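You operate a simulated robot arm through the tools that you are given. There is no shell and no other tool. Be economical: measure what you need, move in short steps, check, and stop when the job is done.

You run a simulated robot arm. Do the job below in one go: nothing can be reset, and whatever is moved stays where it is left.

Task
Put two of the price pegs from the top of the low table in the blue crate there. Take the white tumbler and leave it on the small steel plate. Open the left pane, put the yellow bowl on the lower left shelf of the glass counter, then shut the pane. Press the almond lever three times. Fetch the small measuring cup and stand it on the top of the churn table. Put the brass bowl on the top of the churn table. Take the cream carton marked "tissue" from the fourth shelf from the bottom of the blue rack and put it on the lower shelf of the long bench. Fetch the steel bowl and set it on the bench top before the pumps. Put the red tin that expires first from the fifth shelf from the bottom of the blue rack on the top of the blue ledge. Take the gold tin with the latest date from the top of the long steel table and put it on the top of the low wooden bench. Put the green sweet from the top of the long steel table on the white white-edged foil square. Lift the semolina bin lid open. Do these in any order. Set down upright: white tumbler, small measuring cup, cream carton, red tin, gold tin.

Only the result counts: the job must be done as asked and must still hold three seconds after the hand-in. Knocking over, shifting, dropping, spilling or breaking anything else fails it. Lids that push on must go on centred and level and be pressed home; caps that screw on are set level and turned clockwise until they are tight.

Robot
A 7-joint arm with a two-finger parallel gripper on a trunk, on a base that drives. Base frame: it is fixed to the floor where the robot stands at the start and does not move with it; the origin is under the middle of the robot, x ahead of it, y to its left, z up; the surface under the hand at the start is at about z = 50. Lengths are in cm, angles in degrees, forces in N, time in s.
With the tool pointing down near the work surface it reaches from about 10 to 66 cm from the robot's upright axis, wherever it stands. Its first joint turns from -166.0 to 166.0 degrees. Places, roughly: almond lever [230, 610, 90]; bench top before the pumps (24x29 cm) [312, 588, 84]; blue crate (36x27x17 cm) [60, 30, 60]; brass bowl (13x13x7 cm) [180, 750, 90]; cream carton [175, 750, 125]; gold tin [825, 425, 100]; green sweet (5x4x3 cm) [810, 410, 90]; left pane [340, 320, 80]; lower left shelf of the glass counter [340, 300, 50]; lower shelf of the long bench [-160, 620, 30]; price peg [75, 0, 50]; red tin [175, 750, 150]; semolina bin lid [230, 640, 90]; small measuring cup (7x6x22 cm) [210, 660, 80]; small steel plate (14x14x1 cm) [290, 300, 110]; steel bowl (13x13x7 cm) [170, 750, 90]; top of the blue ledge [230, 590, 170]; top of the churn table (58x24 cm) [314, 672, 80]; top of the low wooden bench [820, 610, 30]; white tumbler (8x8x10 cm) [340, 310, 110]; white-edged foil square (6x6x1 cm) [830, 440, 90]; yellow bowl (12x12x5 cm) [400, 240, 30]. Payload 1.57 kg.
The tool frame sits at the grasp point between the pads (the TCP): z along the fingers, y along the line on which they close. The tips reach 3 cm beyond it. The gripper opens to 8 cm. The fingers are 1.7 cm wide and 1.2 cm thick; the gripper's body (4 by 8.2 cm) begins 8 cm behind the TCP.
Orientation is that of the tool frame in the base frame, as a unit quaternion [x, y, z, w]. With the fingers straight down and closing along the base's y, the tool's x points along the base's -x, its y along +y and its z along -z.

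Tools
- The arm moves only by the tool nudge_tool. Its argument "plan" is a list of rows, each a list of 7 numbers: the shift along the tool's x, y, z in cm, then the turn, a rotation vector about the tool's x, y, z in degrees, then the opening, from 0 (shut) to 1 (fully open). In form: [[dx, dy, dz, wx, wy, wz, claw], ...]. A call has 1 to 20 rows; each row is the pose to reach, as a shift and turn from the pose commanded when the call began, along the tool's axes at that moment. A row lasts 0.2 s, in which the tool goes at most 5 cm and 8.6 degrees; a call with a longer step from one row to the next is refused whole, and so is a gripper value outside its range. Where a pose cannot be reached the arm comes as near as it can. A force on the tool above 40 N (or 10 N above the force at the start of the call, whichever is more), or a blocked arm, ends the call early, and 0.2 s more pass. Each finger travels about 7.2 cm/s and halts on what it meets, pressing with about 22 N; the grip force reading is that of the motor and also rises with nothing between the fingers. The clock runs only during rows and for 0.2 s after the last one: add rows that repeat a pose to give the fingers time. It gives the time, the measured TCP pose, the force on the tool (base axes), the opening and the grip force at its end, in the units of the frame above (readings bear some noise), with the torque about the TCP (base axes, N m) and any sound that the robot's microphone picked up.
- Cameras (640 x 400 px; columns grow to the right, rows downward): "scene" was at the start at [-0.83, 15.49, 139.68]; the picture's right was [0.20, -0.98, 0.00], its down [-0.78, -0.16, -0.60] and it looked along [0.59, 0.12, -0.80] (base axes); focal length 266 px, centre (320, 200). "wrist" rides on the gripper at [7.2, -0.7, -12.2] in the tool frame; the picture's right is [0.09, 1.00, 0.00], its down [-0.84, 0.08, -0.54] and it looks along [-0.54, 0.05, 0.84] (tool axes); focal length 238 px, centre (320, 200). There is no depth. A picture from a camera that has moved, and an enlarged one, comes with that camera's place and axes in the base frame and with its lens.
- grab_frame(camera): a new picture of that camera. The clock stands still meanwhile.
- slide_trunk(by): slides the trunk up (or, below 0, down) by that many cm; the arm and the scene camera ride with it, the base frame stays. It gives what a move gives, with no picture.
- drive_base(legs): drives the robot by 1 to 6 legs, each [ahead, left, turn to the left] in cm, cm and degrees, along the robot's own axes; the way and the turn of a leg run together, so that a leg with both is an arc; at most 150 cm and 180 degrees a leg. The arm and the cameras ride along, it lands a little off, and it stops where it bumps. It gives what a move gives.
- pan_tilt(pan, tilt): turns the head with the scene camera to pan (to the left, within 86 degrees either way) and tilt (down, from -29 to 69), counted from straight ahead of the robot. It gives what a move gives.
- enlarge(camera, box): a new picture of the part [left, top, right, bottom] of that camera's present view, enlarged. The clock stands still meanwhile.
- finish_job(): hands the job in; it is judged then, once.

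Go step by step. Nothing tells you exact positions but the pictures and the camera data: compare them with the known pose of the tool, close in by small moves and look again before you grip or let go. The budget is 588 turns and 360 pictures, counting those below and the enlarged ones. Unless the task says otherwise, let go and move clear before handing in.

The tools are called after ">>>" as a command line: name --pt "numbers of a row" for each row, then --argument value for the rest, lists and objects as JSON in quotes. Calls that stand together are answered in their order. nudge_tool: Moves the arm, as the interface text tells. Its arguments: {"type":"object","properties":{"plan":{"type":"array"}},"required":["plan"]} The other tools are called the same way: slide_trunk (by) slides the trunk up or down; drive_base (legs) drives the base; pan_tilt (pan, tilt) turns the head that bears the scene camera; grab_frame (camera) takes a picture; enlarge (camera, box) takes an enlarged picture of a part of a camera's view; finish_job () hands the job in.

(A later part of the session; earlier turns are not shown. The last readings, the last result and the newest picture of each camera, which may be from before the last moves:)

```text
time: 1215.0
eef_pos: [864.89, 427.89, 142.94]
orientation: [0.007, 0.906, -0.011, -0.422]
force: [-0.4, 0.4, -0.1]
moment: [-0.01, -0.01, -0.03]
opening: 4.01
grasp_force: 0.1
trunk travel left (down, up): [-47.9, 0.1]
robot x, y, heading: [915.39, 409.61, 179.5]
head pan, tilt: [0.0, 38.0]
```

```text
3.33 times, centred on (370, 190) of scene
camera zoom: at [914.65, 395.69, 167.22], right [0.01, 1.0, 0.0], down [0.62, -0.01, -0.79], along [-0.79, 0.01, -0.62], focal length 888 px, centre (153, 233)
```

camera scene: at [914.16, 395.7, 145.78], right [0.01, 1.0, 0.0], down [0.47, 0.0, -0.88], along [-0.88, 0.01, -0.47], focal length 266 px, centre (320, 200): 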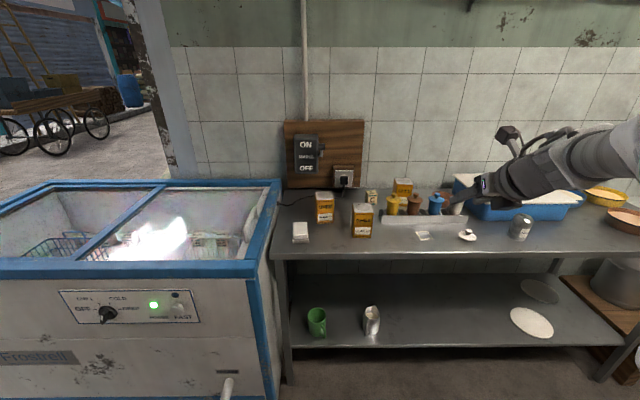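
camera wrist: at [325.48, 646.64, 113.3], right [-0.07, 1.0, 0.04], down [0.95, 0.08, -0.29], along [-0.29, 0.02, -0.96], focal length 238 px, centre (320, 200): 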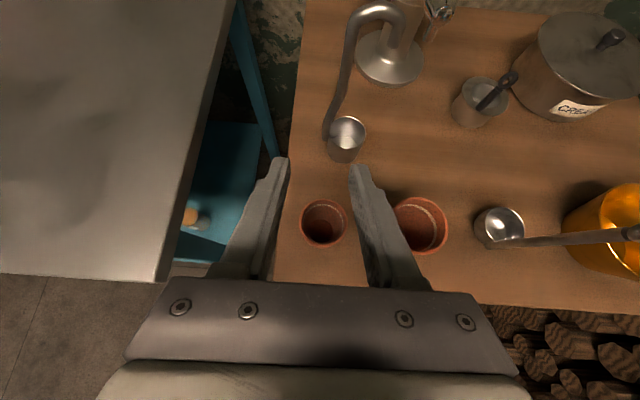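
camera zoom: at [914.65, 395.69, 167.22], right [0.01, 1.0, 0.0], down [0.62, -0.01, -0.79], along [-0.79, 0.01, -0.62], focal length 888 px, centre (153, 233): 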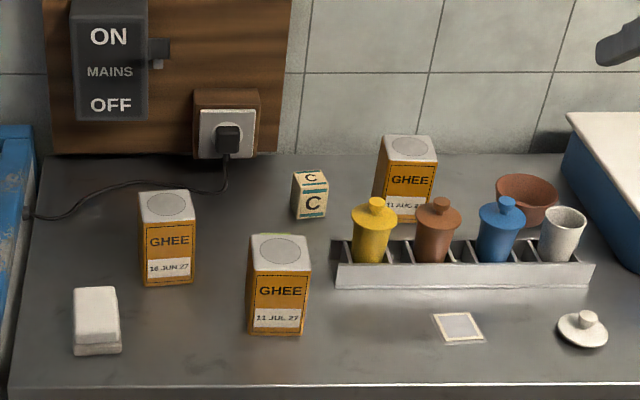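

>>> enlarge --camera "scene" --box '[355, 170, 415, 200]'

>>> grab_frame --camera "wrist"

```text
10.67 times, centred on (385, 185) of scene
camera zoom: at [914.65, 395.69, 167.22], right [0.01, 1.0, 0.0], down [0.62, -0.01, -0.79], along [-0.79, 0.01, -0.62], focal length 2843 px, centre (-373, 360)
```

zoom: 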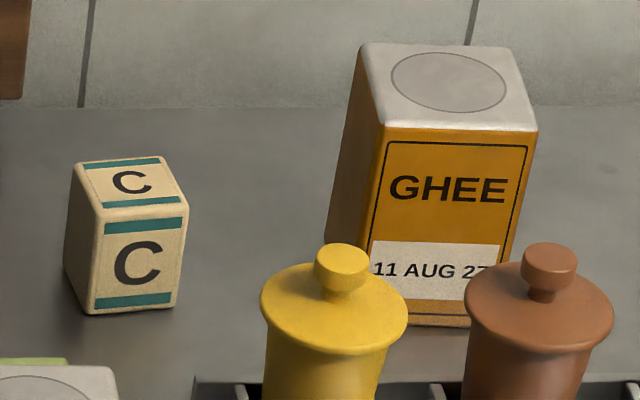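

```text
65 pictures are left
camera wrist: at [869.45, 427.52, 156.32], right [-0.06, 1.0, 0.04], down [0.95, 0.07, -0.29], along [-0.29, 0.03, -0.96], focal length 238 px, centre (320, 200)
```

wrist: 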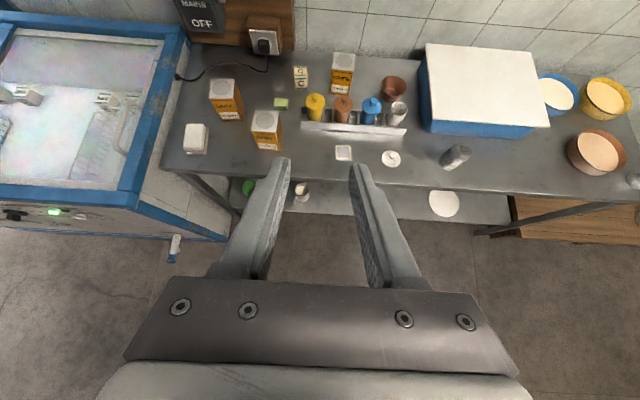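

The latest gold tin is 11 AUG 27 at about (810, 432), behind the jars; the green sweet lies at about (818, 415) behind the JUL tin, and the foil at (834.5, 435). Start with the sweet: steepen the hand, lower, and approach.

>>> nudge_tool --pt "0 0 0 0 -6 0 0.6" --pt "0 0 0 0 -12 0 0.8" --pt "0 0 0 0 -12 0 0.8"

>>> drive_base --legs '[[0, 12, 0.4], [28, 0, 0]]'

>>> slide_trunk --by -25

>>> grab_frame --camera "wrist"

```text
time: 1215.8
eef_pos: [864.75, 427.8, 142.97]
orientation: [0.006, 0.946, -0.012, -0.324]
force: [0.4, 0.0, -0.2]
moment: [0.0, -0.06, -0.02]
opening: 6.43
grasp_force: 0.1
trunk travel left (down, up): [-47.9, 0.1]
robot x, y, heading: [915.4, 409.38, 179.5]
head pan, tilt: [0.0, 38.0]
```

```text
time: 1219.4
eef_pos: [836.59, 415.77, 142.87]
orientation: [0.002, 0.946, -0.013, -0.325]
force: [0.1, -0.1, -0.9]
moment: [0.03, -0.04, -0.01]
opening: 6.39
grasp_force: 0.1
trunk travel left (down, up): [-47.9, 0.1]
robot x, y, heading: [887.57, 398.28, 179.9]
head pan, tilt: [0.0, 38.0]
```

```text
time: 1222.0
eef_pos: [836.56, 415.58, 117.81]
orientation: [0.002, 0.946, -0.012, -0.323]
force: [0.0, -0.7, -0.5]
moment: [0.02, 0.01, -0.02]
opening: 6.39
grasp_force: 0.0
trunk travel left (down, up): [-22.9, 25.1]
robot x, y, heading: [887.64, 397.98, 180.0]
head pan, tilt: [0.0, 38.0]
```

```text
64 pictures are left
camera wrist: at [838.36, 415.41, 132.01], right [-0.08, 1.0, 0.03], down [0.99, 0.08, -0.09], along [-0.09, 0.02, -1.0], focal length 238 px, centre (320, 200)
```

wrist: 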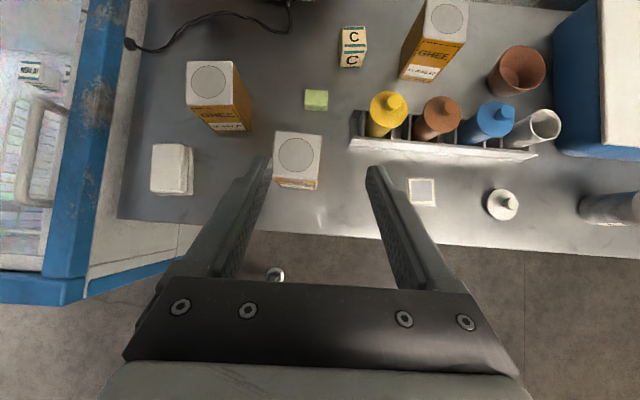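

Sweet centre (817.7, 414.2), foil centre (831.7, 434.4), AUG tin top centre (808, 432). I need a steeper hand to clear the JUL tin: move in 7 cm and set a 20° tilt above the sweet.

>>> drive_base --legs '[[6.5, 0, 0]]'

>>> nudge_tool --pt "0.9 -0.3 1.3 0 -6 0 0.8" --pt "3.3 -0.7 4 0 -12 0 0.8" --pt "6 -1 6.5 0 -18 0 0.8" --pt "8 -1.2 9 0 -18 0 0.8" --pt "8 -1.2 9 0 -18 0 0.8"

>>> grab_frame --camera "wrist"

```text
time: 1223.0
eef_pos: [830.18, 415.73, 117.96]
orientation: [0.001, 0.946, -0.014, -0.325]
force: [0.5, -0.4, 0.1]
moment: [-0.02, 0.0, 0.01]
opening: 6.4
grasp_force: 0.0
trunk travel left (down, up): [-22.9, 25.1]
robot x, y, heading: [880.59, 397.94, 180.0]
head pan, tilt: [0.0, 38.0]
```

```text
time: 1224.2
eef_pos: [818.5, 414.31, 115.77]
orientation: [-0.001, 0.985, -0.014, -0.172]
force: [-0.1, 0.2, 0.0]
moment: [0.0, -0.01, 0.02]
opening: 6.41
grasp_force: 0.1
trunk travel left (down, up): [-22.9, 25.1]
robot x, y, heading: [880.83, 398.13, 180.0]
head pan, tilt: [0.0, 38.0]
```

```text
63 pictures are left
camera wrist: at [815.84, 413.9, 129.7], right [-0.09, 1.0, 0.01], down [0.97, 0.09, 0.22], along [0.22, 0.03, -0.97], focal length 238 px, centre (320, 200)
```

wrist: 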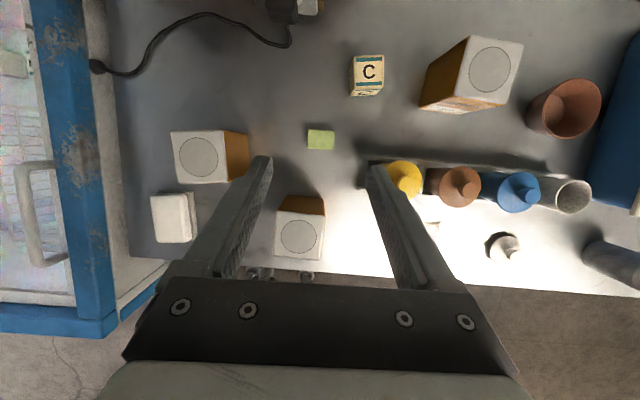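

Sweet refined to (815.2, 414.3). Descend.

>>> nudge_tool --pt "-0.9 0 4.4 0 0 0 0.8" --pt "-1.8 0 8.8 0 0 0 0.8" --pt "-2.7 0 13 0 0 0 0.8" --pt "-3.2 0 16 0 0 0 0.8" --pt "-3.2 0 16 0 0 0 0.8"

>>> grab_frame --camera "wrist"

```text
time: 1225.5
eef_pos: [816.0, 413.64, 99.71]
orientation: [0.0, 0.985, -0.012, -0.172]
force: [0.2, -0.3, -0.2]
moment: [-0.02, 0.04, 0.01]
opening: 6.39
grasp_force: 0.1
trunk travel left (down, up): [-22.9, 25.1]
robot x, y, heading: [881.01, 398.0, 180.0]
head pan, tilt: [0.0, 38.0]
```

```text
62 pictures are left
camera wrist: at [813.3, 413.39, 113.65], right [-0.09, 1.0, 0.01], down [0.97, 0.09, 0.22], along [0.22, 0.03, -0.97], focal length 238 px, centre (320, 200)
```

wrist: 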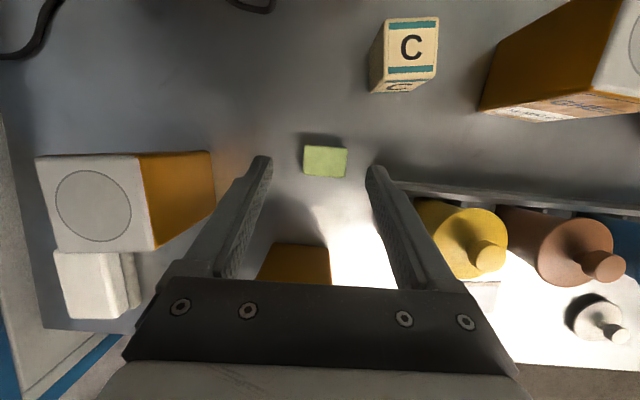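

>>> nudge_tool --pt "0.3 0.3 2.5 0 0 0 0.8" --pt "-0.4 0.55 4.5 0 0 0 0.8" --pt "-1.1 0.55 6.5 0 0 0 0.8" --pt "-1.1 0.55 6.5 0 0 0 0.8"

>>> enlarge --camera "wrist" --box '[200, 100, 440, 290]'

```text
time: 1226.5
eef_pos: [814.72, 414.27, 93.06]
orientation: [0.0, 0.985, -0.012, -0.172]
force: [0.9, -0.3, 0.6]
moment: [-0.02, 0.0, -0.03]
opening: 6.4
grasp_force: 0.0
trunk travel left (down, up): [-22.9, 25.1]
robot x, y, heading: [881.16, 398.19, 180.1]
head pan, tilt: [0.0, 38.0]
```

```text
2.11 times, centred on (320, 195) of wrist
camera zoom: at [812.1, 413.9, 107.12], right [-0.09, 1.0, 0.01], down [0.97, 0.09, 0.22], along [0.22, 0.03, -0.97], focal length 502 px, centre (320, 210)
```

zoom: 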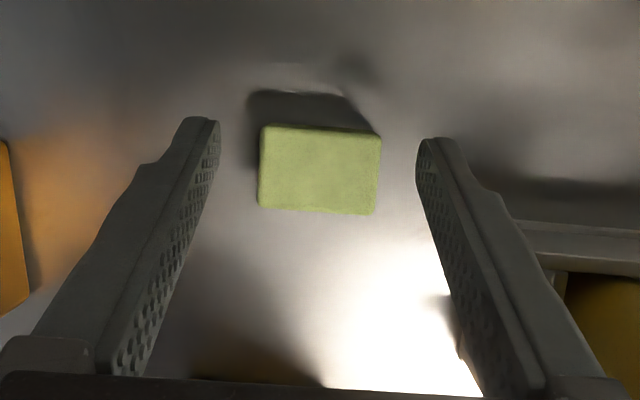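

Sweet is centred between the fingers; feel down for the table.

>>> nudge_tool --pt "-1.0 0 0.7 0 0 0 0.8" --pt "-1.17 0 1.17 0 0 0 0.8" --pt "-1.34 0 1.64 0 0 0 0.8" --pt "-1.5 0 2.1 0 0 0 0.8" --pt "-1.68 0 2.58 0 0 0 0.8" --pt "-1.85 0 3.05 0 0 0 0.8" --pt "-2.02 0 3.52 0 0 0 0.8"

>>> enlarge --camera "wrist" --box '[200, 100, 440, 290]'

```text
time: 1228.0
eef_pos: [815.46, 414.26, 89.24]
orientation: [-0.002, 0.985, -0.014, -0.173]
force: [0.5, 1.1, 1.8]
moment: [0.04, -0.02, -0.03]
opening: 6.36
grasp_force: 0.1
trunk travel left (down, up): [-22.9, 25.1]
robot x, y, heading: [880.81, 398.16, 180.0]
head pan, tilt: [0.0, 38.0]
```

```text
2.11 times, centred on (320, 195) of wrist
camera zoom: at [812.81, 413.85, 103.16], right [-0.09, 1.0, 0.01], down [0.97, 0.09, 0.22], along [0.22, 0.03, -0.97], focal length 502 px, centre (320, 210)
```

zoom: 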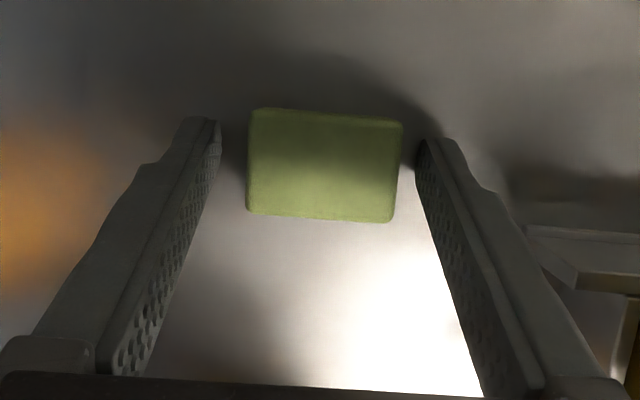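

Near the table top (z≈86). Close on the sweet and lift.

>>> nudge_tool --pt "0 0 -0.2 0 0 0 0.65" --pt "0 0 -0.2 0 0 0 0.5" --pt "0 0 -0.2 0 0 0 0.4" --pt "0 0 -0.2 0 0 0 0.3" --pt "0 0 -0.2 0 0 0 0.3"

>>> slide_trunk --by 5

>>> slide_trunk --by 14

>>> grab_frame --camera "wrist"

```text
time: 1229.2
eef_pos: [815.58, 414.26, 89.25]
orientation: [-0.001, 0.985, -0.013, -0.173]
force: [-0.4, -0.2, -0.5]
moment: [0.0, 0.0, 0.04]
opening: 4.52
grasp_force: 21.9
trunk travel left (down, up): [-22.9, 25.1]
robot x, y, heading: [880.7, 398.19, 180.2]
head pan, tilt: [0.0, 38.0]
```

```text
time: 1230.2
eef_pos: [815.52, 414.15, 94.25]
orientation: [-0.001, 0.985, -0.014, -0.173]
force: [0.7, -0.2, -0.5]
moment: [-0.01, 0.0, 0.02]
opening: 4.53
grasp_force: 22.2
trunk travel left (down, up): [-27.9, 20.1]
robot x, y, heading: [881.06, 398.23, 179.8]
head pan, tilt: [0.0, 38.0]
```

```text
time: 1231.8
eef_pos: [815.55, 414.25, 108.39]
orientation: [0.0, 0.985, -0.013, -0.173]
force: [-0.3, 0.3, -0.4]
moment: [-0.01, -0.03, 0.02]
opening: 4.49
grasp_force: 22.5
trunk travel left (down, up): [-41.9, 6.1]
robot x, y, heading: [881.09, 398.19, 179.9]
head pan, tilt: [0.0, 38.0]
```

```text
59 pictures are left
camera wrist: at [812.85, 413.88, 122.33], right [-0.09, 1.0, 0.01], down [0.97, 0.09, 0.22], along [0.22, 0.03, -0.97], focal length 238 px, centre (320, 200)
```

wrist: 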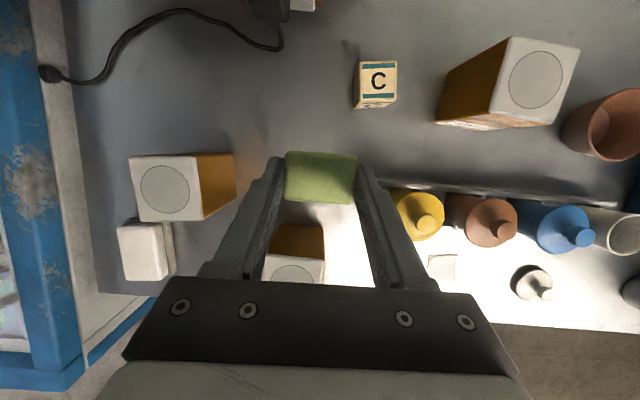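

Held. Foil centre is (831, 436.5) with the table at z≈86. Move over it with the base.

>>> drive_base --legs '[[-16.2, 0, 0], [0, -22.2, 0]]'

>>> slide_trunk --by -10

>>> grab_frame --camera "wrist"

```text
time: 1235.4
eef_pos: [831.56, 436.51, 108.36]
orientation: [-0.001, 0.985, -0.014, -0.174]
force: [-0.5, 0.0, -1.0]
moment: [0.02, 0.0, 0.03]
opening: 4.52
grasp_force: 21.9
trunk travel left (down, up): [-41.9, 6.1]
robot x, y, heading: [897.02, 420.41, -179.9]
head pan, tilt: [0.0, 38.0]
```

```text
time: 1236.8
eef_pos: [831.5, 436.45, 98.44]
orientation: [0.0, 0.985, -0.013, -0.173]
force: [0.7, 0.9, -0.8]
moment: [0.01, 0.02, -0.03]
opening: 4.48
grasp_force: 21.6
trunk travel left (down, up): [-31.9, 16.1]
robot x, y, heading: [896.88, 420.5, -179.9]
head pan, tilt: [0.0, 38.0]
```

```text
58 pictures are left
camera wrist: at [828.87, 436.15, 112.35], right [-0.09, 1.0, 0.01], down [0.97, 0.09, 0.22], along [0.22, 0.03, -0.97], focal length 238 px, centre (320, 200)
```

wrist: 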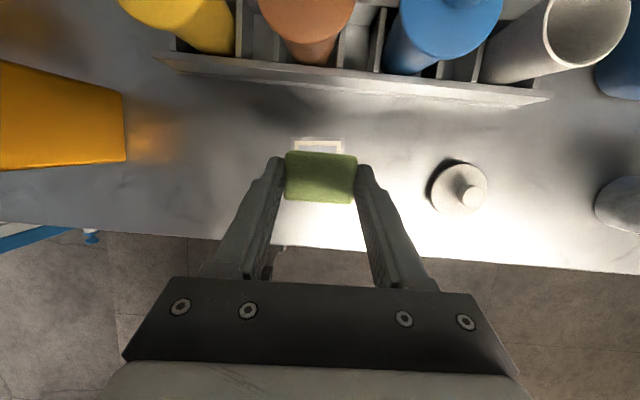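

Foil lies right below; nudge 0.6 cm and lower.

>>> nudge_tool --pt "-0.56 -0.2 -0.2 0 0 0 0.3" --pt "-0.56 -0.2 -0.2 0 0 0 0.3"

>>> slide_trunk --by -7.5

>>> slide_trunk --by -0.7

>>> enlarge --camera "wrist" --box '[200, 100, 440, 290]'

```text
time: 1237.3
eef_pos: [832.32, 436.38, 98.28]
orientation: [-0.001, 0.985, -0.013, -0.172]
force: [0.5, 0.0, 0.1]
moment: [-0.01, 0.02, 0.0]
opening: 4.51
grasp_force: 22.1
trunk travel left (down, up): [-31.9, 16.1]
robot x, y, heading: [897.45, 420.24, -180.0]
head pan, tilt: [0.0, 38.0]
```

```text
time: 1238.5
eef_pos: [832.21, 436.48, 90.81]
orientation: [-0.001, 0.985, -0.014, -0.174]
force: [0.1, 0.3, 0.0]
moment: [0.01, 0.01, 0.01]
opening: 4.51
grasp_force: 21.9
trunk travel left (down, up): [-24.4, 23.6]
robot x, y, heading: [897.05, 420.74, -180.2]
head pan, tilt: [0.0, 38.0]
```

```text
time: 1239.0
eef_pos: [832.14, 436.22, 90.18]
orientation: [-0.001, 0.985, -0.013, -0.173]
force: [-1.1, 0.4, -1.1]
moment: [0.01, 0.0, 0.0]
opening: 4.5
grasp_force: 21.4
trunk travel left (down, up): [-23.7, 24.3]
robot x, y, heading: [896.52, 420.28, -180.0]
head pan, tilt: [0.0, 38.0]
```

```text
2.11 times, centred on (320, 195) of wrist
camera zoom: at [829.54, 435.98, 104.14], right [-0.09, 1.0, 0.01], down [0.97, 0.09, 0.22], along [0.22, 0.03, -0.97], focal length 502 px, centre (320, 210)
```

zoom: 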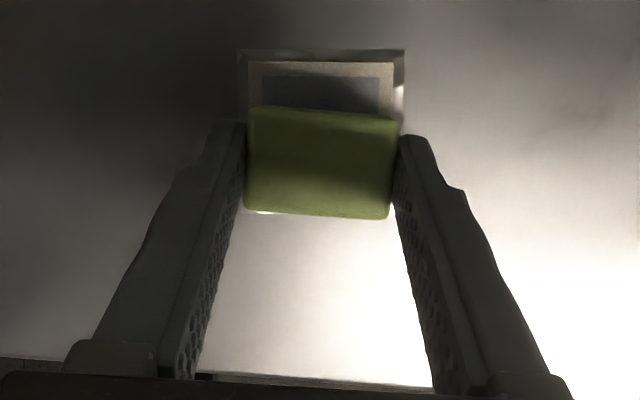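

Shift 0.5 cm back toward the wall, then touch down.

>>> nudge_tool --pt "0.47 0 0.17 0 0 0 0.3" --pt "0.3 0 0.64 0 0 0 0.3" --pt "0.2 0 0.9 0 0 0 0.3" --pt "0.1 0 1.2 0 0 0 0.3"

>>> nudge_tool --pt "0 0 0 0 0 0 0.6" --pt "0 0 0 0 0 0 0.75" --pt "0 0 0 0 0 0 0.8"

>>> slide_trunk --by 22

>>> grab_frame --camera "wrist"

```text
time: 1240.0
eef_pos: [831.57, 436.21, 89.51]
orientation: [-0.001, 0.984, -0.011, -0.176]
force: [0.5, 0.6, 21.4]
moment: [0.22, 0.02, 0.03]
opening: 4.51
grasp_force: 21.6
trunk travel left (down, up): [-23.7, 24.3]
robot x, y, heading: [896.75, 420.68, -180.2]
head pan, tilt: [0.0, 38.0]
```

```text
time: 1240.8
eef_pos: [831.74, 436.16, 89.22]
orientation: [-0.001, 0.985, -0.014, -0.173]
force: [-2.5, -6.1, 13.2]
moment: [0.2, 0.01, 0.1]
opening: 5.79
grasp_force: 0.2
trunk travel left (down, up): [-23.7, 24.3]
robot x, y, heading: [897.12, 420.22, -180.0]
head pan, tilt: [0.0, 38.0]
```

```text
time: 1243.2
eef_pos: [831.67, 436.26, 111.08]
orientation: [-0.001, 0.985, -0.013, -0.173]
force: [-0.3, 0.7, -0.4]
moment: [-0.01, -0.01, 0.01]
opening: 6.39
grasp_force: 0.2
trunk travel left (down, up): [-45.7, 2.3]
robot x, y, heading: [896.71, 420.29, -180.0]
head pan, tilt: [0.0, 38.0]
```

```text
56 pictures are left
camera wrist: at [829.01, 435.92, 125.02], right [-0.09, 1.0, 0.01], down [0.97, 0.09, 0.22], along [0.22, 0.03, -0.97], focal length 238 px, centre (320, 200)
```

wrist: 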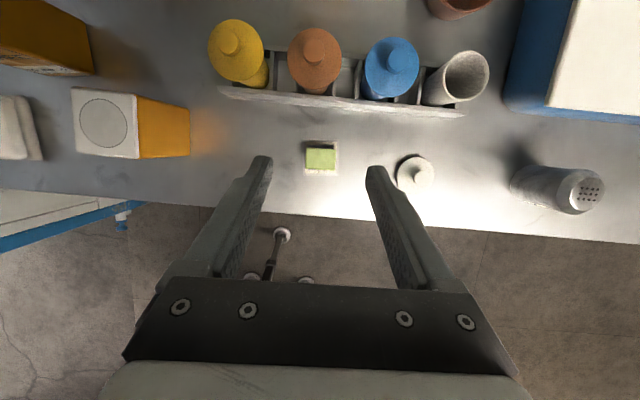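

>>> enlarge --camera "wrist" --box '[280, 125, 360, 185]'

```text
6.67 times, centred on (320, 155) of wrist
camera zoom: at [829.01, 435.92, 125.02], right [-0.09, 1.0, 0.01], down [0.97, 0.09, 0.22], along [0.22, 0.03, -0.97], focal length 1589 px, centre (320, 500)
```

zoom: 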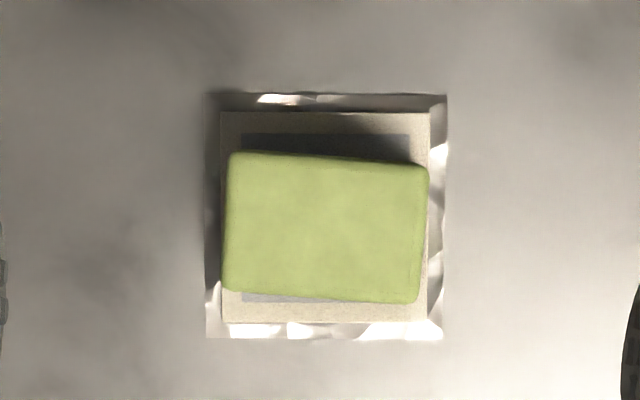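

The sweet is on the foil. Now the AUG tin at (804.6, 435): tilt to 38°, move in, and reach over the jars at height.

>>> nudge_tool --pt "0 0 0 0 6 0 1" --pt "0 0 0 0 12 0 1" --pt "0 0 0 0 18 0 1" --pt "0 0 0 0 18 0 1"

>>> drive_base --legs '[[16, 0, 0]]'

>>> nudge_tool --pt "2.4 0 1.8 0 0 0 1" --pt "4.7 0 3.7 0 0 0 1" --pt "7 0 5.5 0 0 0 1" --pt "8.3 -0.5 6.5 0 0 0 1" --pt "8.3 -0.5 6.5 0 0 0 1"

>>> grab_frame --camera "wrist"

```text
time: 1244.2
eef_pos: [831.66, 436.27, 111.0]
orientation: [0.002, 0.946, -0.013, -0.325]
force: [1.1, 0.1, -0.6]
moment: [0.02, -0.02, 0.0]
opening: 7.99
grasp_force: 0.1
trunk travel left (down, up): [-45.7, 2.3]
robot x, y, heading: [897.12, 420.44, -180.0]
head pan, tilt: [0.0, 38.0]
```

```text
time: 1245.8
eef_pos: [815.57, 436.02, 111.03]
orientation: [0.001, 0.946, -0.013, -0.324]
force: [-0.5, 0.2, 0.2]
moment: [-0.01, 0.02, 0.01]
opening: 8.02
grasp_force: 0.0
trunk travel left (down, up): [-45.7, 2.3]
robot x, y, heading: [880.81, 420.15, -179.8]
head pan, tilt: [0.0, 38.0]
```

```text
time: 1247.0
eef_pos: [805.03, 435.56, 110.77]
orientation: [0.0, 0.946, -0.013, -0.325]
force: [-0.7, -0.7, 0.5]
moment: [-0.03, -0.04, 0.0]
opening: 8.0
grasp_force: 0.2
trunk travel left (down, up): [-45.7, 2.3]
robot x, y, heading: [881.21, 420.38, -179.6]
head pan, tilt: [0.0, 38.0]
```

```text
54 pictures are left
camera wrist: at [806.84, 435.28, 124.89], right [-0.08, 1.0, 0.03], down [0.99, 0.08, -0.09], along [-0.09, 0.02, -1.0], focal length 238 px, centre (320, 200)
```

wrist: 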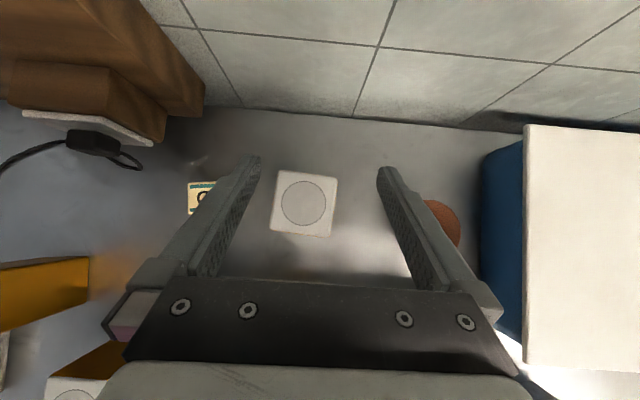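

Reach is fine; tin top centre (805, 434). Shift 1.5 cm and lower around it with the trunk.

>>> nudge_tool --pt "0 -0.8 0 0 0 0 1" --pt "0 -1.5 0 0 0 0 1" --pt "0 -1.5 0 0 0 0 1"

>>> slide_trunk --by -10

>>> grab_frame --camera "wrist"

```text
time: 1247.8
eef_pos: [805.04, 434.11, 111.08]
orientation: [0.0, 0.946, -0.014, -0.324]
force: [0.3, -0.8, -1.1]
moment: [-0.01, -0.02, 0.03]
opening: 8.0
grasp_force: 0.0
trunk travel left (down, up): [-45.7, 2.3]
robot x, y, heading: [880.92, 419.88, -179.8]
head pan, tilt: [0.0, 38.0]
```

```text
time: 1249.2
eef_pos: [805.09, 434.06, 100.99]
orientation: [0.0, 0.946, -0.013, -0.325]
force: [-0.1, -0.9, -0.1]
moment: [0.04, 0.03, 0.01]
opening: 8.02
grasp_force: 0.0
trunk travel left (down, up): [-35.7, 12.3]
robot x, y, heading: [880.88, 419.89, -180.0]
head pan, tilt: [0.0, 38.0]
```

```text
53 pictures are left
camera wrist: at [806.87, 433.76, 115.11], right [-0.08, 1.0, 0.03], down [0.99, 0.08, -0.09], along [-0.09, 0.02, -1.0], focal length 238 px, centre (320, 200)
```

wrist: 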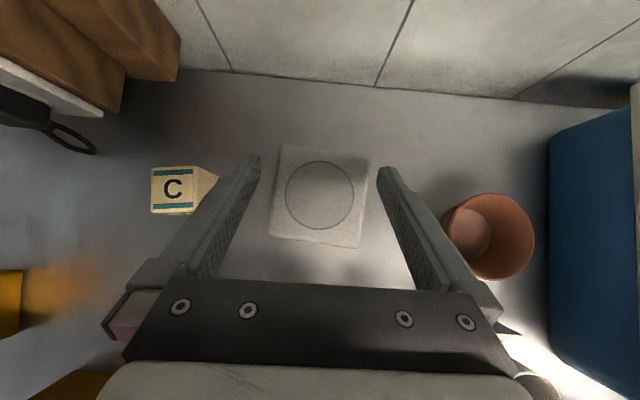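

Well centred. Lower 6.5 and grip.

>>> slide_trunk --by -6.5

>>> nudge_tool --pt "0 0 0 0 0 0 0.9" --pt "0 0 0 0 0 0 0.8" --pt "0 0 0 0 0 0 0.6" --pt "0 0 0 0 0 0 0.5" --pt "0 0 0 0 0 0 0.5"

>>> slide_trunk --by 14

>>> grab_frame --camera "wrist"

```text
time: 1250.2
eef_pos: [805.03, 434.15, 94.47]
orientation: [0.001, 0.946, -0.012, -0.325]
force: [-0.2, 0.4, 0.3]
moment: [0.02, -0.01, 0.01]
opening: 7.98
grasp_force: 0.0
trunk travel left (down, up): [-29.2, 18.8]
robot x, y, heading: [881.59, 420.34, -179.9]
head pan, tilt: [0.0, 38.0]
```

```text
time: 1251.4
eef_pos: [805.11, 434.15, 94.52]
orientation: [0.0, 0.946, -0.013, -0.325]
force: [-0.4, 2.1, 3.4]
moment: [0.51, 0.1, -0.05]
opening: 7.19
grasp_force: 22.4
trunk travel left (down, up): [-29.2, 18.8]
robot x, y, heading: [880.86, 420.72, -179.7]
head pan, tilt: [0.0, 38.0]
```

```text
time: 1253.1
eef_pos: [805.06, 434.02, 108.55]
orientation: [0.001, 0.946, -0.013, -0.323]
force: [0.0, 0.6, -5.7]
moment: [0.03, -0.01, -0.02]
opening: 7.19
grasp_force: 22.6
trunk travel left (down, up): [-43.2, 4.8]
robot x, y, heading: [880.88, 420.02, -179.7]
head pan, tilt: [0.0, 38.0]
```

```text
52 pictures are left
camera wrist: at [806.82, 433.76, 122.53], right [-0.08, 1.0, 0.03], down [0.99, 0.08, -0.09], along [-0.09, 0.02, -1.0], focal length 238 px, centre (320, 200)
```

wrist: 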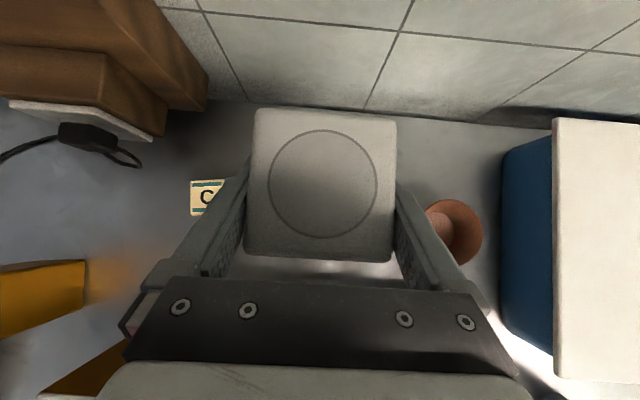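

Held. Raise to clear the jars and back out.

>>> slide_trunk --by 4.7

>>> drive_base --legs '[[-40, 0, 0]]'

>>> pan_tilt --pan -70 --tilt 30

>>> grab_frame --camera "scene"

```text
time: 1254.0
eef_pos: [804.99, 434.14, 113.12]
orientation: [0.001, 0.946, -0.014, -0.324]
force: [0.2, -0.4, -4.8]
moment: [0.01, 0.0, -0.01]
opening: 7.2
grasp_force: 22.2
trunk travel left (down, up): [-47.9, 0.1]
robot x, y, heading: [881.32, 420.38, -179.8]
head pan, tilt: [0.0, 38.0]
```

```text
time: 1257.1
eef_pos: [844.6, 434.1, 113.26]
orientation: [-0.002, 0.946, -0.014, -0.324]
force: [0.6, 0.1, -5.5]
moment: [0.0, 0.01, 0.0]
opening: 7.2
grasp_force: 22.1
trunk travel left (down, up): [-47.9, 0.1]
robot x, y, heading: [920.61, 420.48, -179.4]
head pan, tilt: [0.0, 38.0]
```

```text
time: 1258.5
eef_pos: [844.68, 434.07, 113.09]
orientation: [-0.002, 0.946, -0.014, -0.324]
force: [-0.8, 0.5, -4.2]
moment: [0.0, 0.04, 0.02]
opening: 7.2
grasp_force: 22.1
trunk travel left (down, up): [-47.9, 0.1]
robot x, y, heading: [920.59, 420.38, -179.5]
head pan, tilt: [-70.0, 30.0]
```

```text
51 pictures are left
camera scene: at [925.42, 414.93, 168.46], right [0.94, 0.35, 0.0], down [0.17, -0.47, -0.87], along [-0.3, 0.81, -0.5], focal length 266 px, centre (320, 200)
```

scene: 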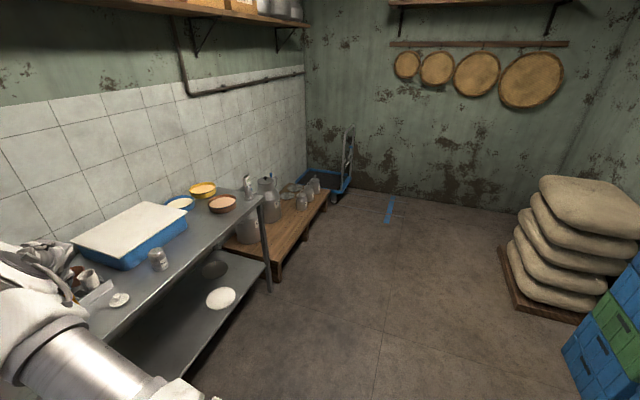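

>>> enlarge --camera "scene" --box '[210, 150, 350, 290]'

```text
2.86 times, centred on (280, 220) of scene
camera zoom: at [925.42, 414.93, 168.46], right [0.94, 0.35, 0.0], down [0.17, -0.47, -0.87], along [-0.3, 0.81, -0.5], focal length 762 px, centre (434, 143)
```

zoom: 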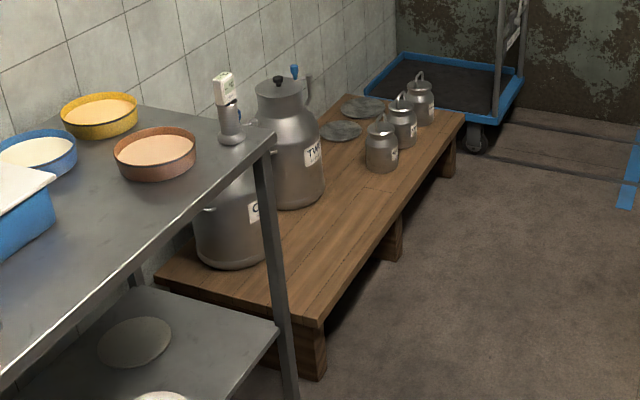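

The low bench top is around z≈24–30: too low for this tilted grip. I'll set the tin on the free front strip of the steel table at (831.5, 497) and regrasp it with a vertical hand.

>>> drive_base --legs '[[0, -63, -0.5], [8, 0, 0]]'

>>> pan_tilt --pan 0 --tilt 40

>>> grab_frame --camera "wrist"

```text
time: 1264.5
eef_pos: [836.75, 497.85, 113.1]
orientation: [0.004, 0.946, -0.012, -0.324]
force: [0.4, 0.4, -5.2]
moment: [0.04, 0.0, 0.01]
opening: 7.2
grasp_force: 22.0
trunk travel left (down, up): [-47.9, 0.1]
robot x, y, heading: [912.76, 482.97, 179.9]
head pan, tilt: [-70.0, 30.0]
```

```text
time: 1265.9
eef_pos: [836.73, 497.83, 113.18]
orientation: [0.004, 0.946, -0.014, -0.323]
force: [0.4, -0.7, -5.6]
moment: [0.01, -0.01, 0.01]
opening: 7.19
grasp_force: 22.1
trunk travel left (down, up): [-47.9, 0.1]
robot x, y, heading: [912.79, 483.49, 179.8]
head pan, tilt: [0.0, 40.0]
```

```text
49 pictures are left
camera wrist: at [838.57, 497.54, 127.22], right [-0.07, 1.0, 0.03], down [0.99, 0.08, -0.09], along [-0.09, 0.02, -1.0], focal length 238 px, centre (320, 200)
```

wrist: 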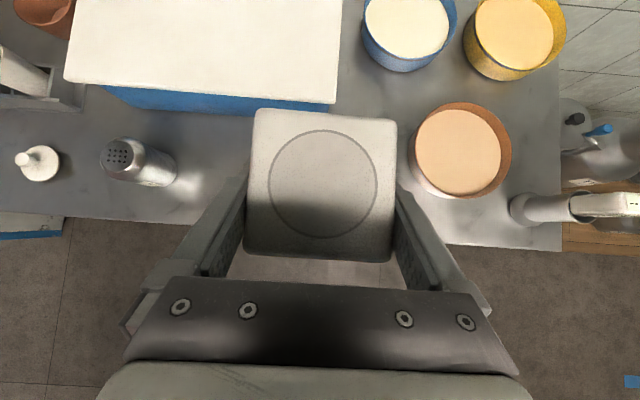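

>>> drive_base --legs '[[4.7, 2.8, 0]]'

>>> slide_trunk --by -17

>>> grab_frame --camera "wrist"

```text
time: 1266.9
eef_pos: [832.21, 495.01, 113.14]
orientation: [0.003, 0.946, -0.013, -0.324]
force: [-0.4, 0.4, -5.6]
moment: [0.0, 0.0, 0.01]
opening: 7.18
grasp_force: 21.9
trunk travel left (down, up): [-47.9, 0.1]
robot x, y, heading: [908.18, 480.38, 179.6]
head pan, tilt: [0.0, 40.0]
```

```text
time: 1268.8
eef_pos: [832.24, 495.04, 96.11]
orientation: [0.003, 0.946, -0.013, -0.324]
force: [0.9, -0.6, -4.6]
moment: [-0.02, 0.01, 0.03]
opening: 7.21
grasp_force: 21.3
trunk travel left (down, up): [-30.9, 17.1]
robot x, y, heading: [907.88, 480.75, 179.8]
head pan, tilt: [0.0, 40.0]
```

```text
48 pictures are left
camera wrist: at [834.01, 494.75, 110.22], right [-0.07, 1.0, 0.03], down [0.99, 0.08, -0.09], along [-0.09, 0.02, -1.0], focal length 238 px, centre (320, 200)
```

wrist: 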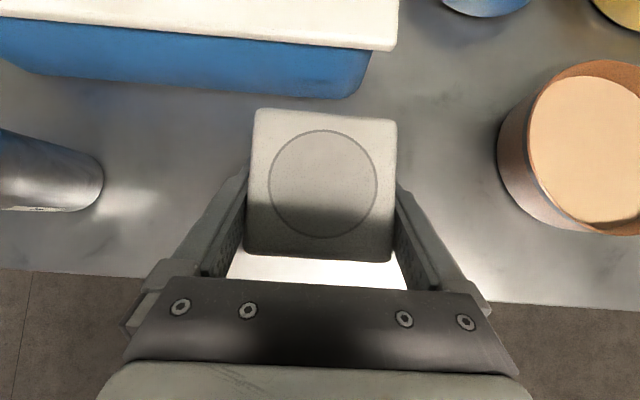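

Clear. Lower to contact and release.

>>> slide_trunk --by -1.2

>>> slide_trunk --by -0.6

>>> nudge_tool --pt "0 0 0 0 0 0 0.7" --pt "0 0 0 0 0 0 0.95" --pt "0 0 0 0 0 0 1" --pt "0 0 0 0 0 0 1"

>>> slide_trunk --by 12

```text
time: 1269.4
eef_pos: [832.24, 495.04, 94.98]
orientation: [0.004, 0.946, -0.013, -0.324]
force: [-0.2, 0.2, -4.9]
moment: [0.0, 0.02, -0.03]
opening: 7.19
grasp_force: 22.1
trunk travel left (down, up): [-29.7, 18.3]
robot x, y, heading: [908.44, 480.65, 179.7]
head pan, tilt: [0.0, 40.0]
```

```text
time: 1270.0
eef_pos: [832.19, 495.08, 94.58]
orientation: [0.004, 0.945, -0.012, -0.326]
force: [0.4, -0.7, 5.3]
moment: [0.3, -0.42, -0.07]
opening: 7.21
grasp_force: 22.3
trunk travel left (down, up): [-29.1, 18.9]
robot x, y, heading: [907.92, 480.93, 179.6]
head pan, tilt: [0.0, 40.0]
```

```text
time: 1271.0
eef_pos: [832.25, 495.18, 94.37]
orientation: [0.004, 0.946, -0.013, -0.324]
force: [-0.7, 0.4, 0.2]
moment: [0.0, 0.04, 0.01]
opening: 8.01
grasp_force: 0.0
trunk travel left (down, up): [-29.1, 18.9]
robot x, y, heading: [907.99, 480.5, 179.5]
head pan, tilt: [0.0, 40.0]
```

```text
time: 1272.5
eef_pos: [832.35, 495.05, 106.35]
orientation: [0.004, 0.946, -0.013, -0.324]
force: [0.4, 0.0, 0.1]
moment: [0.0, -0.01, 0.01]
opening: 7.99
grasp_force: 0.1
trunk travel left (down, up): [-41.1, 6.9]
robot x, y, heading: [908.46, 480.44, 179.9]
head pan, tilt: [0.0, 40.0]
```

Pull the hand back while turning it vertical, then drive in again.

>>> nudge_tool --pt "-3.2 0 -2.5 0 -7.6 0 1" --pt "-6.4 0 -5 0 -15.2 0 1" --pt "-9.5 0 -7.4 0 -22.8 0 1" --pt "-12.6 0 -9.9 0 -30.4 0 1" --pt "-15.8 0 -12.3 0 -37.8 0 1" --pt "-15.8 0 -12.3 0 -37.8 0 1"

>>> drive_base --legs '[[19.5, 0, 0]]'

>>> grab_frame --camera "wrist"

```text
time: 1273.8
eef_pos: [852.32, 495.08, 106.45]
orientation: [0.001, 1.0, -0.013, 0.001]
force: [0.4, 0.8, 0.8]
moment: [0.02, 0.01, -0.02]
opening: 8.01
grasp_force: 0.0
trunk travel left (down, up): [-41.1, 6.9]
robot x, y, heading: [908.14, 480.76, 179.8]
head pan, tilt: [0.0, 40.0]
```

```text
time: 1275.8
eef_pos: [832.67, 495.34, 106.49]
orientation: [0.0, 1.0, -0.013, -0.001]
force: [0.7, -0.6, 0.1]
moment: [0.02, -0.01, -0.02]
opening: 8.01
grasp_force: 0.1
trunk travel left (down, up): [-41.1, 6.9]
robot x, y, heading: [888.74, 481.04, 179.5]
head pan, tilt: [0.0, 40.0]
```

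```text
47 pictures are left
camera wrist: at [825.51, 494.95, 118.75], right [-0.09, 1.0, -0.03], down [0.84, 0.09, 0.54], along [0.54, 0.03, -0.84], focal length 238 px, centre (320, 200)
```

wrist: 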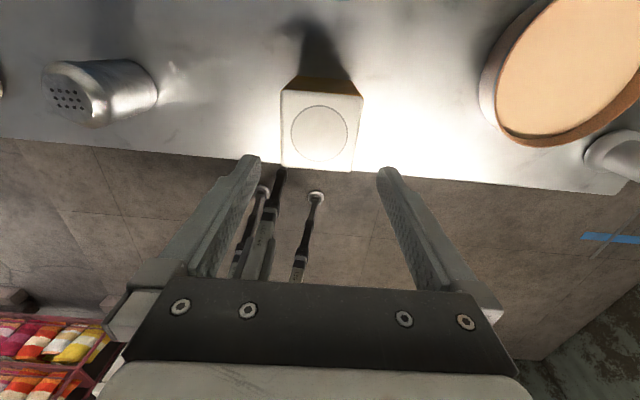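

Tin top centre (832.1, 495.0). Align and lower around its top.

>>> nudge_tool --pt "0.5 -0.3 0 0 0 0 1" --pt "0.5 -0.3 0 0 0 0 1"

>>> slide_trunk --by -11

>>> nudge_tool --pt "0 0 0 0 0 0 0.9" --pt "0 0 0 0 0 0 0.8" --pt "0 0 0 0 0 0 0.6" --pt "0 0 0 0 0 0 0.5" --pt "0 0 0 0 0 0 0.5"

>>> slide_trunk --by 15

>>> grab_frame --camera "wrist"

```text
time: 1276.4
eef_pos: [832.27, 494.91, 106.63]
orientation: [0.001, 1.0, -0.013, 0.0]
force: [-0.8, -0.1, 0.0]
moment: [0.02, -0.01, 0.02]
opening: 7.99
grasp_force: 0.0
trunk travel left (down, up): [-41.1, 6.9]
robot x, y, heading: [888.3, 480.73, 179.7]
head pan, tilt: [0.0, 40.0]
```

```text
time: 1277.8
eef_pos: [832.37, 494.98, 95.58]
orientation: [0.0, 1.0, -0.013, 0.0]
force: [-0.8, 0.2, 0.6]
moment: [-0.02, 0.0, 0.02]
opening: 8.02
grasp_force: 0.1
trunk travel left (down, up): [-30.1, 17.9]
robot x, y, heading: [888.68, 480.63, 179.9]
head pan, tilt: [0.0, 40.0]
```

```text
time: 1279.0
eef_pos: [832.29, 495.01, 95.52]
orientation: [0.0, 1.0, -0.012, -0.001]
force: [0.9, 2.8, 2.7]
moment: [0.62, -0.19, 0.06]
opening: 7.17
grasp_force: 21.8
trunk travel left (down, up): [-30.1, 17.9]
robot x, y, heading: [888.84, 480.48, 179.7]
head pan, tilt: [0.0, 40.0]
```

```text
time: 1280.7
eef_pos: [832.28, 494.99, 110.5]
orientation: [0.0, 1.0, -0.013, 0.0]
force: [0.0, -0.5, -5.4]
moment: [0.01, 0.02, 0.01]
opening: 7.19
grasp_force: 22.0
trunk travel left (down, up): [-45.1, 2.9]
robot x, y, heading: [888.6, 480.72, 179.9]
head pan, tilt: [0.0, 40.0]
```

```text
46 pictures are left
camera wrist: at [825.04, 494.61, 122.74], right [-0.09, 1.0, -0.03], down [0.84, 0.09, 0.54], along [0.54, 0.03, -0.84], focal length 238 px, centre (320, 200)
```

wrist: 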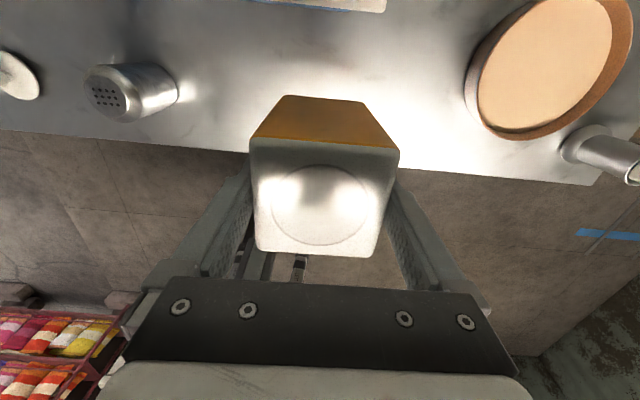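

Regripped vertically. Back off, move along to the bench, and lower.

>>> drive_base --legs '[[-30, 0, 0], [0, -93, 0]]'

>>> slide_trunk --by -40

>>> slide_trunk --by -5

>>> grab_frame --camera "scene"

>>> grab_frame --camera "wrist"

```text
time: 1290.1
eef_pos: [861.88, 586.38, 110.53]
orientation: [-0.005, 1.0, -0.013, 0.0]
force: [0.6, 1.2, -5.6]
moment: [-0.04, -0.01, 0.01]
opening: 7.22
grasp_force: 21.9
trunk travel left (down, up): [-45.1, 2.9]
robot x, y, heading: [918.03, 572.83, -179.8]
head pan, tilt: [0.0, 40.0]
```

```text
time: 1293.9
eef_pos: [861.76, 586.41, 70.48]
orientation: [-0.005, 1.0, -0.013, 0.0]
force: [-0.3, 0.5, -5.2]
moment: [0.01, -0.01, 0.01]
opening: 7.19
grasp_force: 21.6
trunk travel left (down, up): [-5.1, 42.9]
robot x, y, heading: [917.98, 572.68, -179.7]
head pan, tilt: [0.0, 40.0]
```

```text
time: 1294.9
eef_pos: [861.82, 586.33, 65.44]
orientation: [-0.005, 1.0, -0.014, 0.0]
force: [-0.3, -0.1, -5.6]
moment: [0.03, 0.02, 0.0]
opening: 7.19
grasp_force: 22.4
trunk travel left (down, up): [-0.1, 47.9]
robot x, y, heading: [918.49, 572.76, -179.5]
head pan, tilt: [0.0, 40.0]
```

```text
45 pictures are left
camera scene: at [917.67, 558.75, 119.12], right [-0.01, 1.0, 0.0], down [0.64, 0.0, -0.77], along [-0.77, 0.0, -0.64], focal length 266 px, centre (320, 200)
```

scene: 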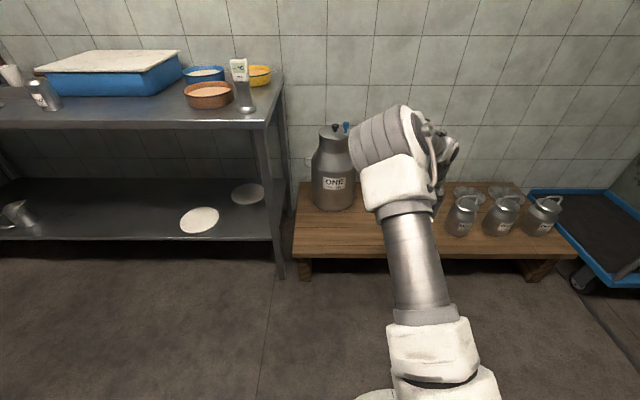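

```text
44 pictures are left
camera wrist: at [854.58, 585.9, 77.75], right [-0.1, 0.99, -0.03], down [0.84, 0.1, 0.54], along [0.54, 0.03, -0.84], focal length 238 px, centre (320, 200)
```

wrist: 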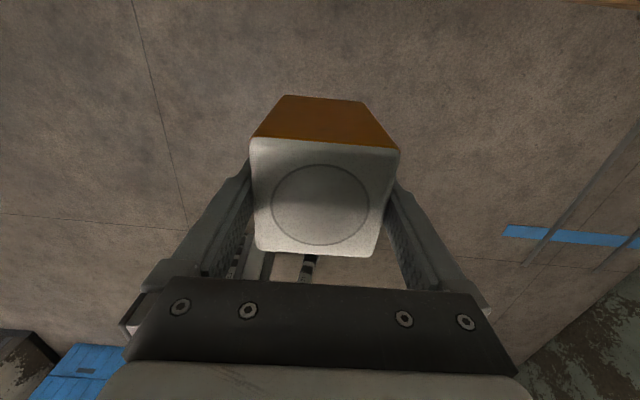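

Bench top z≈24, front edge x≈839; the spot (831, 588) is clear. Lower the arm in free space first.

>>> nudge_tool --pt "0 0 4.5 0 0 0 0.5" --pt "0 0 9 0 0 0 0.5" --pt "0 0 13.5 0 0 0 0.5" --pt "0 0 18 0 0 0 0.5" --pt "0 0 22.5 0 0 0 0.5" --pt "0 0 25.4 0 0 0 0.5" --pt "0 0 25.4 0 0 0 0.5"

>>> nudge_tool --pt "0 0 2.5 0 0 0 0.5" --pt "0 0 5 0 0 0 0.5" --pt "0 0 7.5 0 0 0 0.5" --pt "0 0 7.5 0 0 0 0.5"

```text
time: 1296.5
eef_pos: [861.8, 585.71, 39.92]
orientation: [-0.006, 1.0, -0.013, 0.0]
force: [0.5, 0.1, -5.1]
moment: [0.03, -0.03, -0.02]
opening: 7.2
grasp_force: 22.1
trunk travel left (down, up): [-0.1, 47.9]
robot x, y, heading: [918.42, 572.76, -179.8]
head pan, tilt: [0.0, 40.0]
```

```text
time: 1297.5
eef_pos: [861.72, 585.45, 32.66]
orientation: [-0.006, 1.0, -0.013, 0.001]
force: [0.0, 0.9, -5.4]
moment: [-0.02, -0.02, -0.01]
opening: 7.16
grasp_force: 22.2
trunk travel left (down, up): [-0.1, 47.9]
robot x, y, heading: [918.48, 572.45, -179.8]
head pan, tilt: [0.0, 40.0]
```

Low reach confirmed. Raise to clear the bench and drive in.

>>> nudge_tool --pt "0 0 -4 0 0 0 0.5" --pt "0 0 -8 0 0 0 0.5" --pt "0 0 -11.5 0 0 0 0.5"

>>> drive_base --legs '[[30.5, -2, 0]]'

>>> grab_frame --camera "wrist"

>>> grab_frame --camera "scene"

```text
time: 1298.3
eef_pos: [861.89, 585.91, 43.98]
orientation: [-0.005, 1.0, -0.013, 0.0]
force: [0.3, -0.3, -5.1]
moment: [0.0, 0.0, -0.03]
opening: 7.2
grasp_force: 22.2
trunk travel left (down, up): [-0.1, 47.9]
robot x, y, heading: [918.02, 572.91, -179.8]
head pan, tilt: [0.0, 40.0]
```

```text
time: 1300.9
eef_pos: [830.99, 587.8, 43.95]
orientation: [-0.005, 1.0, -0.014, 0.0]
force: [0.5, 0.0, -4.2]
moment: [0.01, 0.0, 0.01]
opening: 7.17
grasp_force: 22.1
trunk travel left (down, up): [-0.1, 47.9]
robot x, y, heading: [887.47, 575.18, -179.8]
head pan, tilt: [0.0, 40.0]
```

```text
43 pictures are left
camera wrist: at [823.82, 587.42, 56.27], right [-0.1, 0.99, -0.03], down [0.84, 0.1, 0.54], along [0.54, 0.03, -0.84], focal length 238 px, centre (320, 200)
```

wrist: 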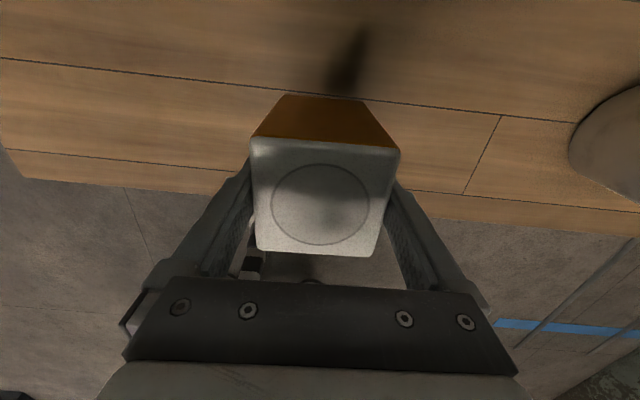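

```text
42 pictures are left
camera scene: at [886.76, 560.6, 119.12], right [0.0, 1.0, 0.0], down [0.64, 0.0, -0.77], along [-0.77, 0.0, -0.64], focal length 266 px, centre (320, 200)
```

scene: 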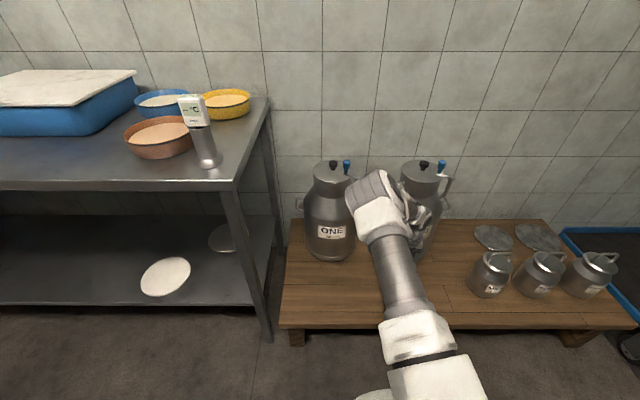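

Over the bench with room all round. Lower to contact.

>>> nudge_tool --pt "0 0 3 0 0 0 0.5" --pt "0 0 5.5 0 0 0 0.5" --pt "0 0 7 0 0 0 0.5" --pt "0 0 8 0 0 0 0.5"

>>> nudge_tool --pt "0 0 0.5 0 0 0 0.5" --pt "0 0 1 0 0 0 0.5" --pt "0 0 1.5 0 0 0 0.5" --pt "0 0 2 0 0 0 0.5"

```text
time: 1301.9
eef_pos: [830.87, 587.75, 36.45]
orientation: [-0.005, 1.0, -0.011, -0.003]
force: [2.0, -1.4, 17.5]
moment: [0.62, 0.0, 0.0]
opening: 7.19
grasp_force: 17.8
trunk travel left (down, up): [-0.1, 47.9]
robot x, y, heading: [887.24, 574.38, -179.7]
head pan, tilt: [0.0, 40.0]
```

```text
time: 1302.9
eef_pos: [831.07, 587.71, 34.08]
orientation: [-0.005, 1.0, -0.012, -0.002]
force: [1.4, 2.8, 19.8]
moment: [0.97, 0.02, -0.01]
opening: 7.18
grasp_force: 21.7
trunk travel left (down, up): [-0.1, 47.9]
robot x, y, heading: [886.82, 574.69, -179.6]
head pan, tilt: [0.0, 40.0]
```

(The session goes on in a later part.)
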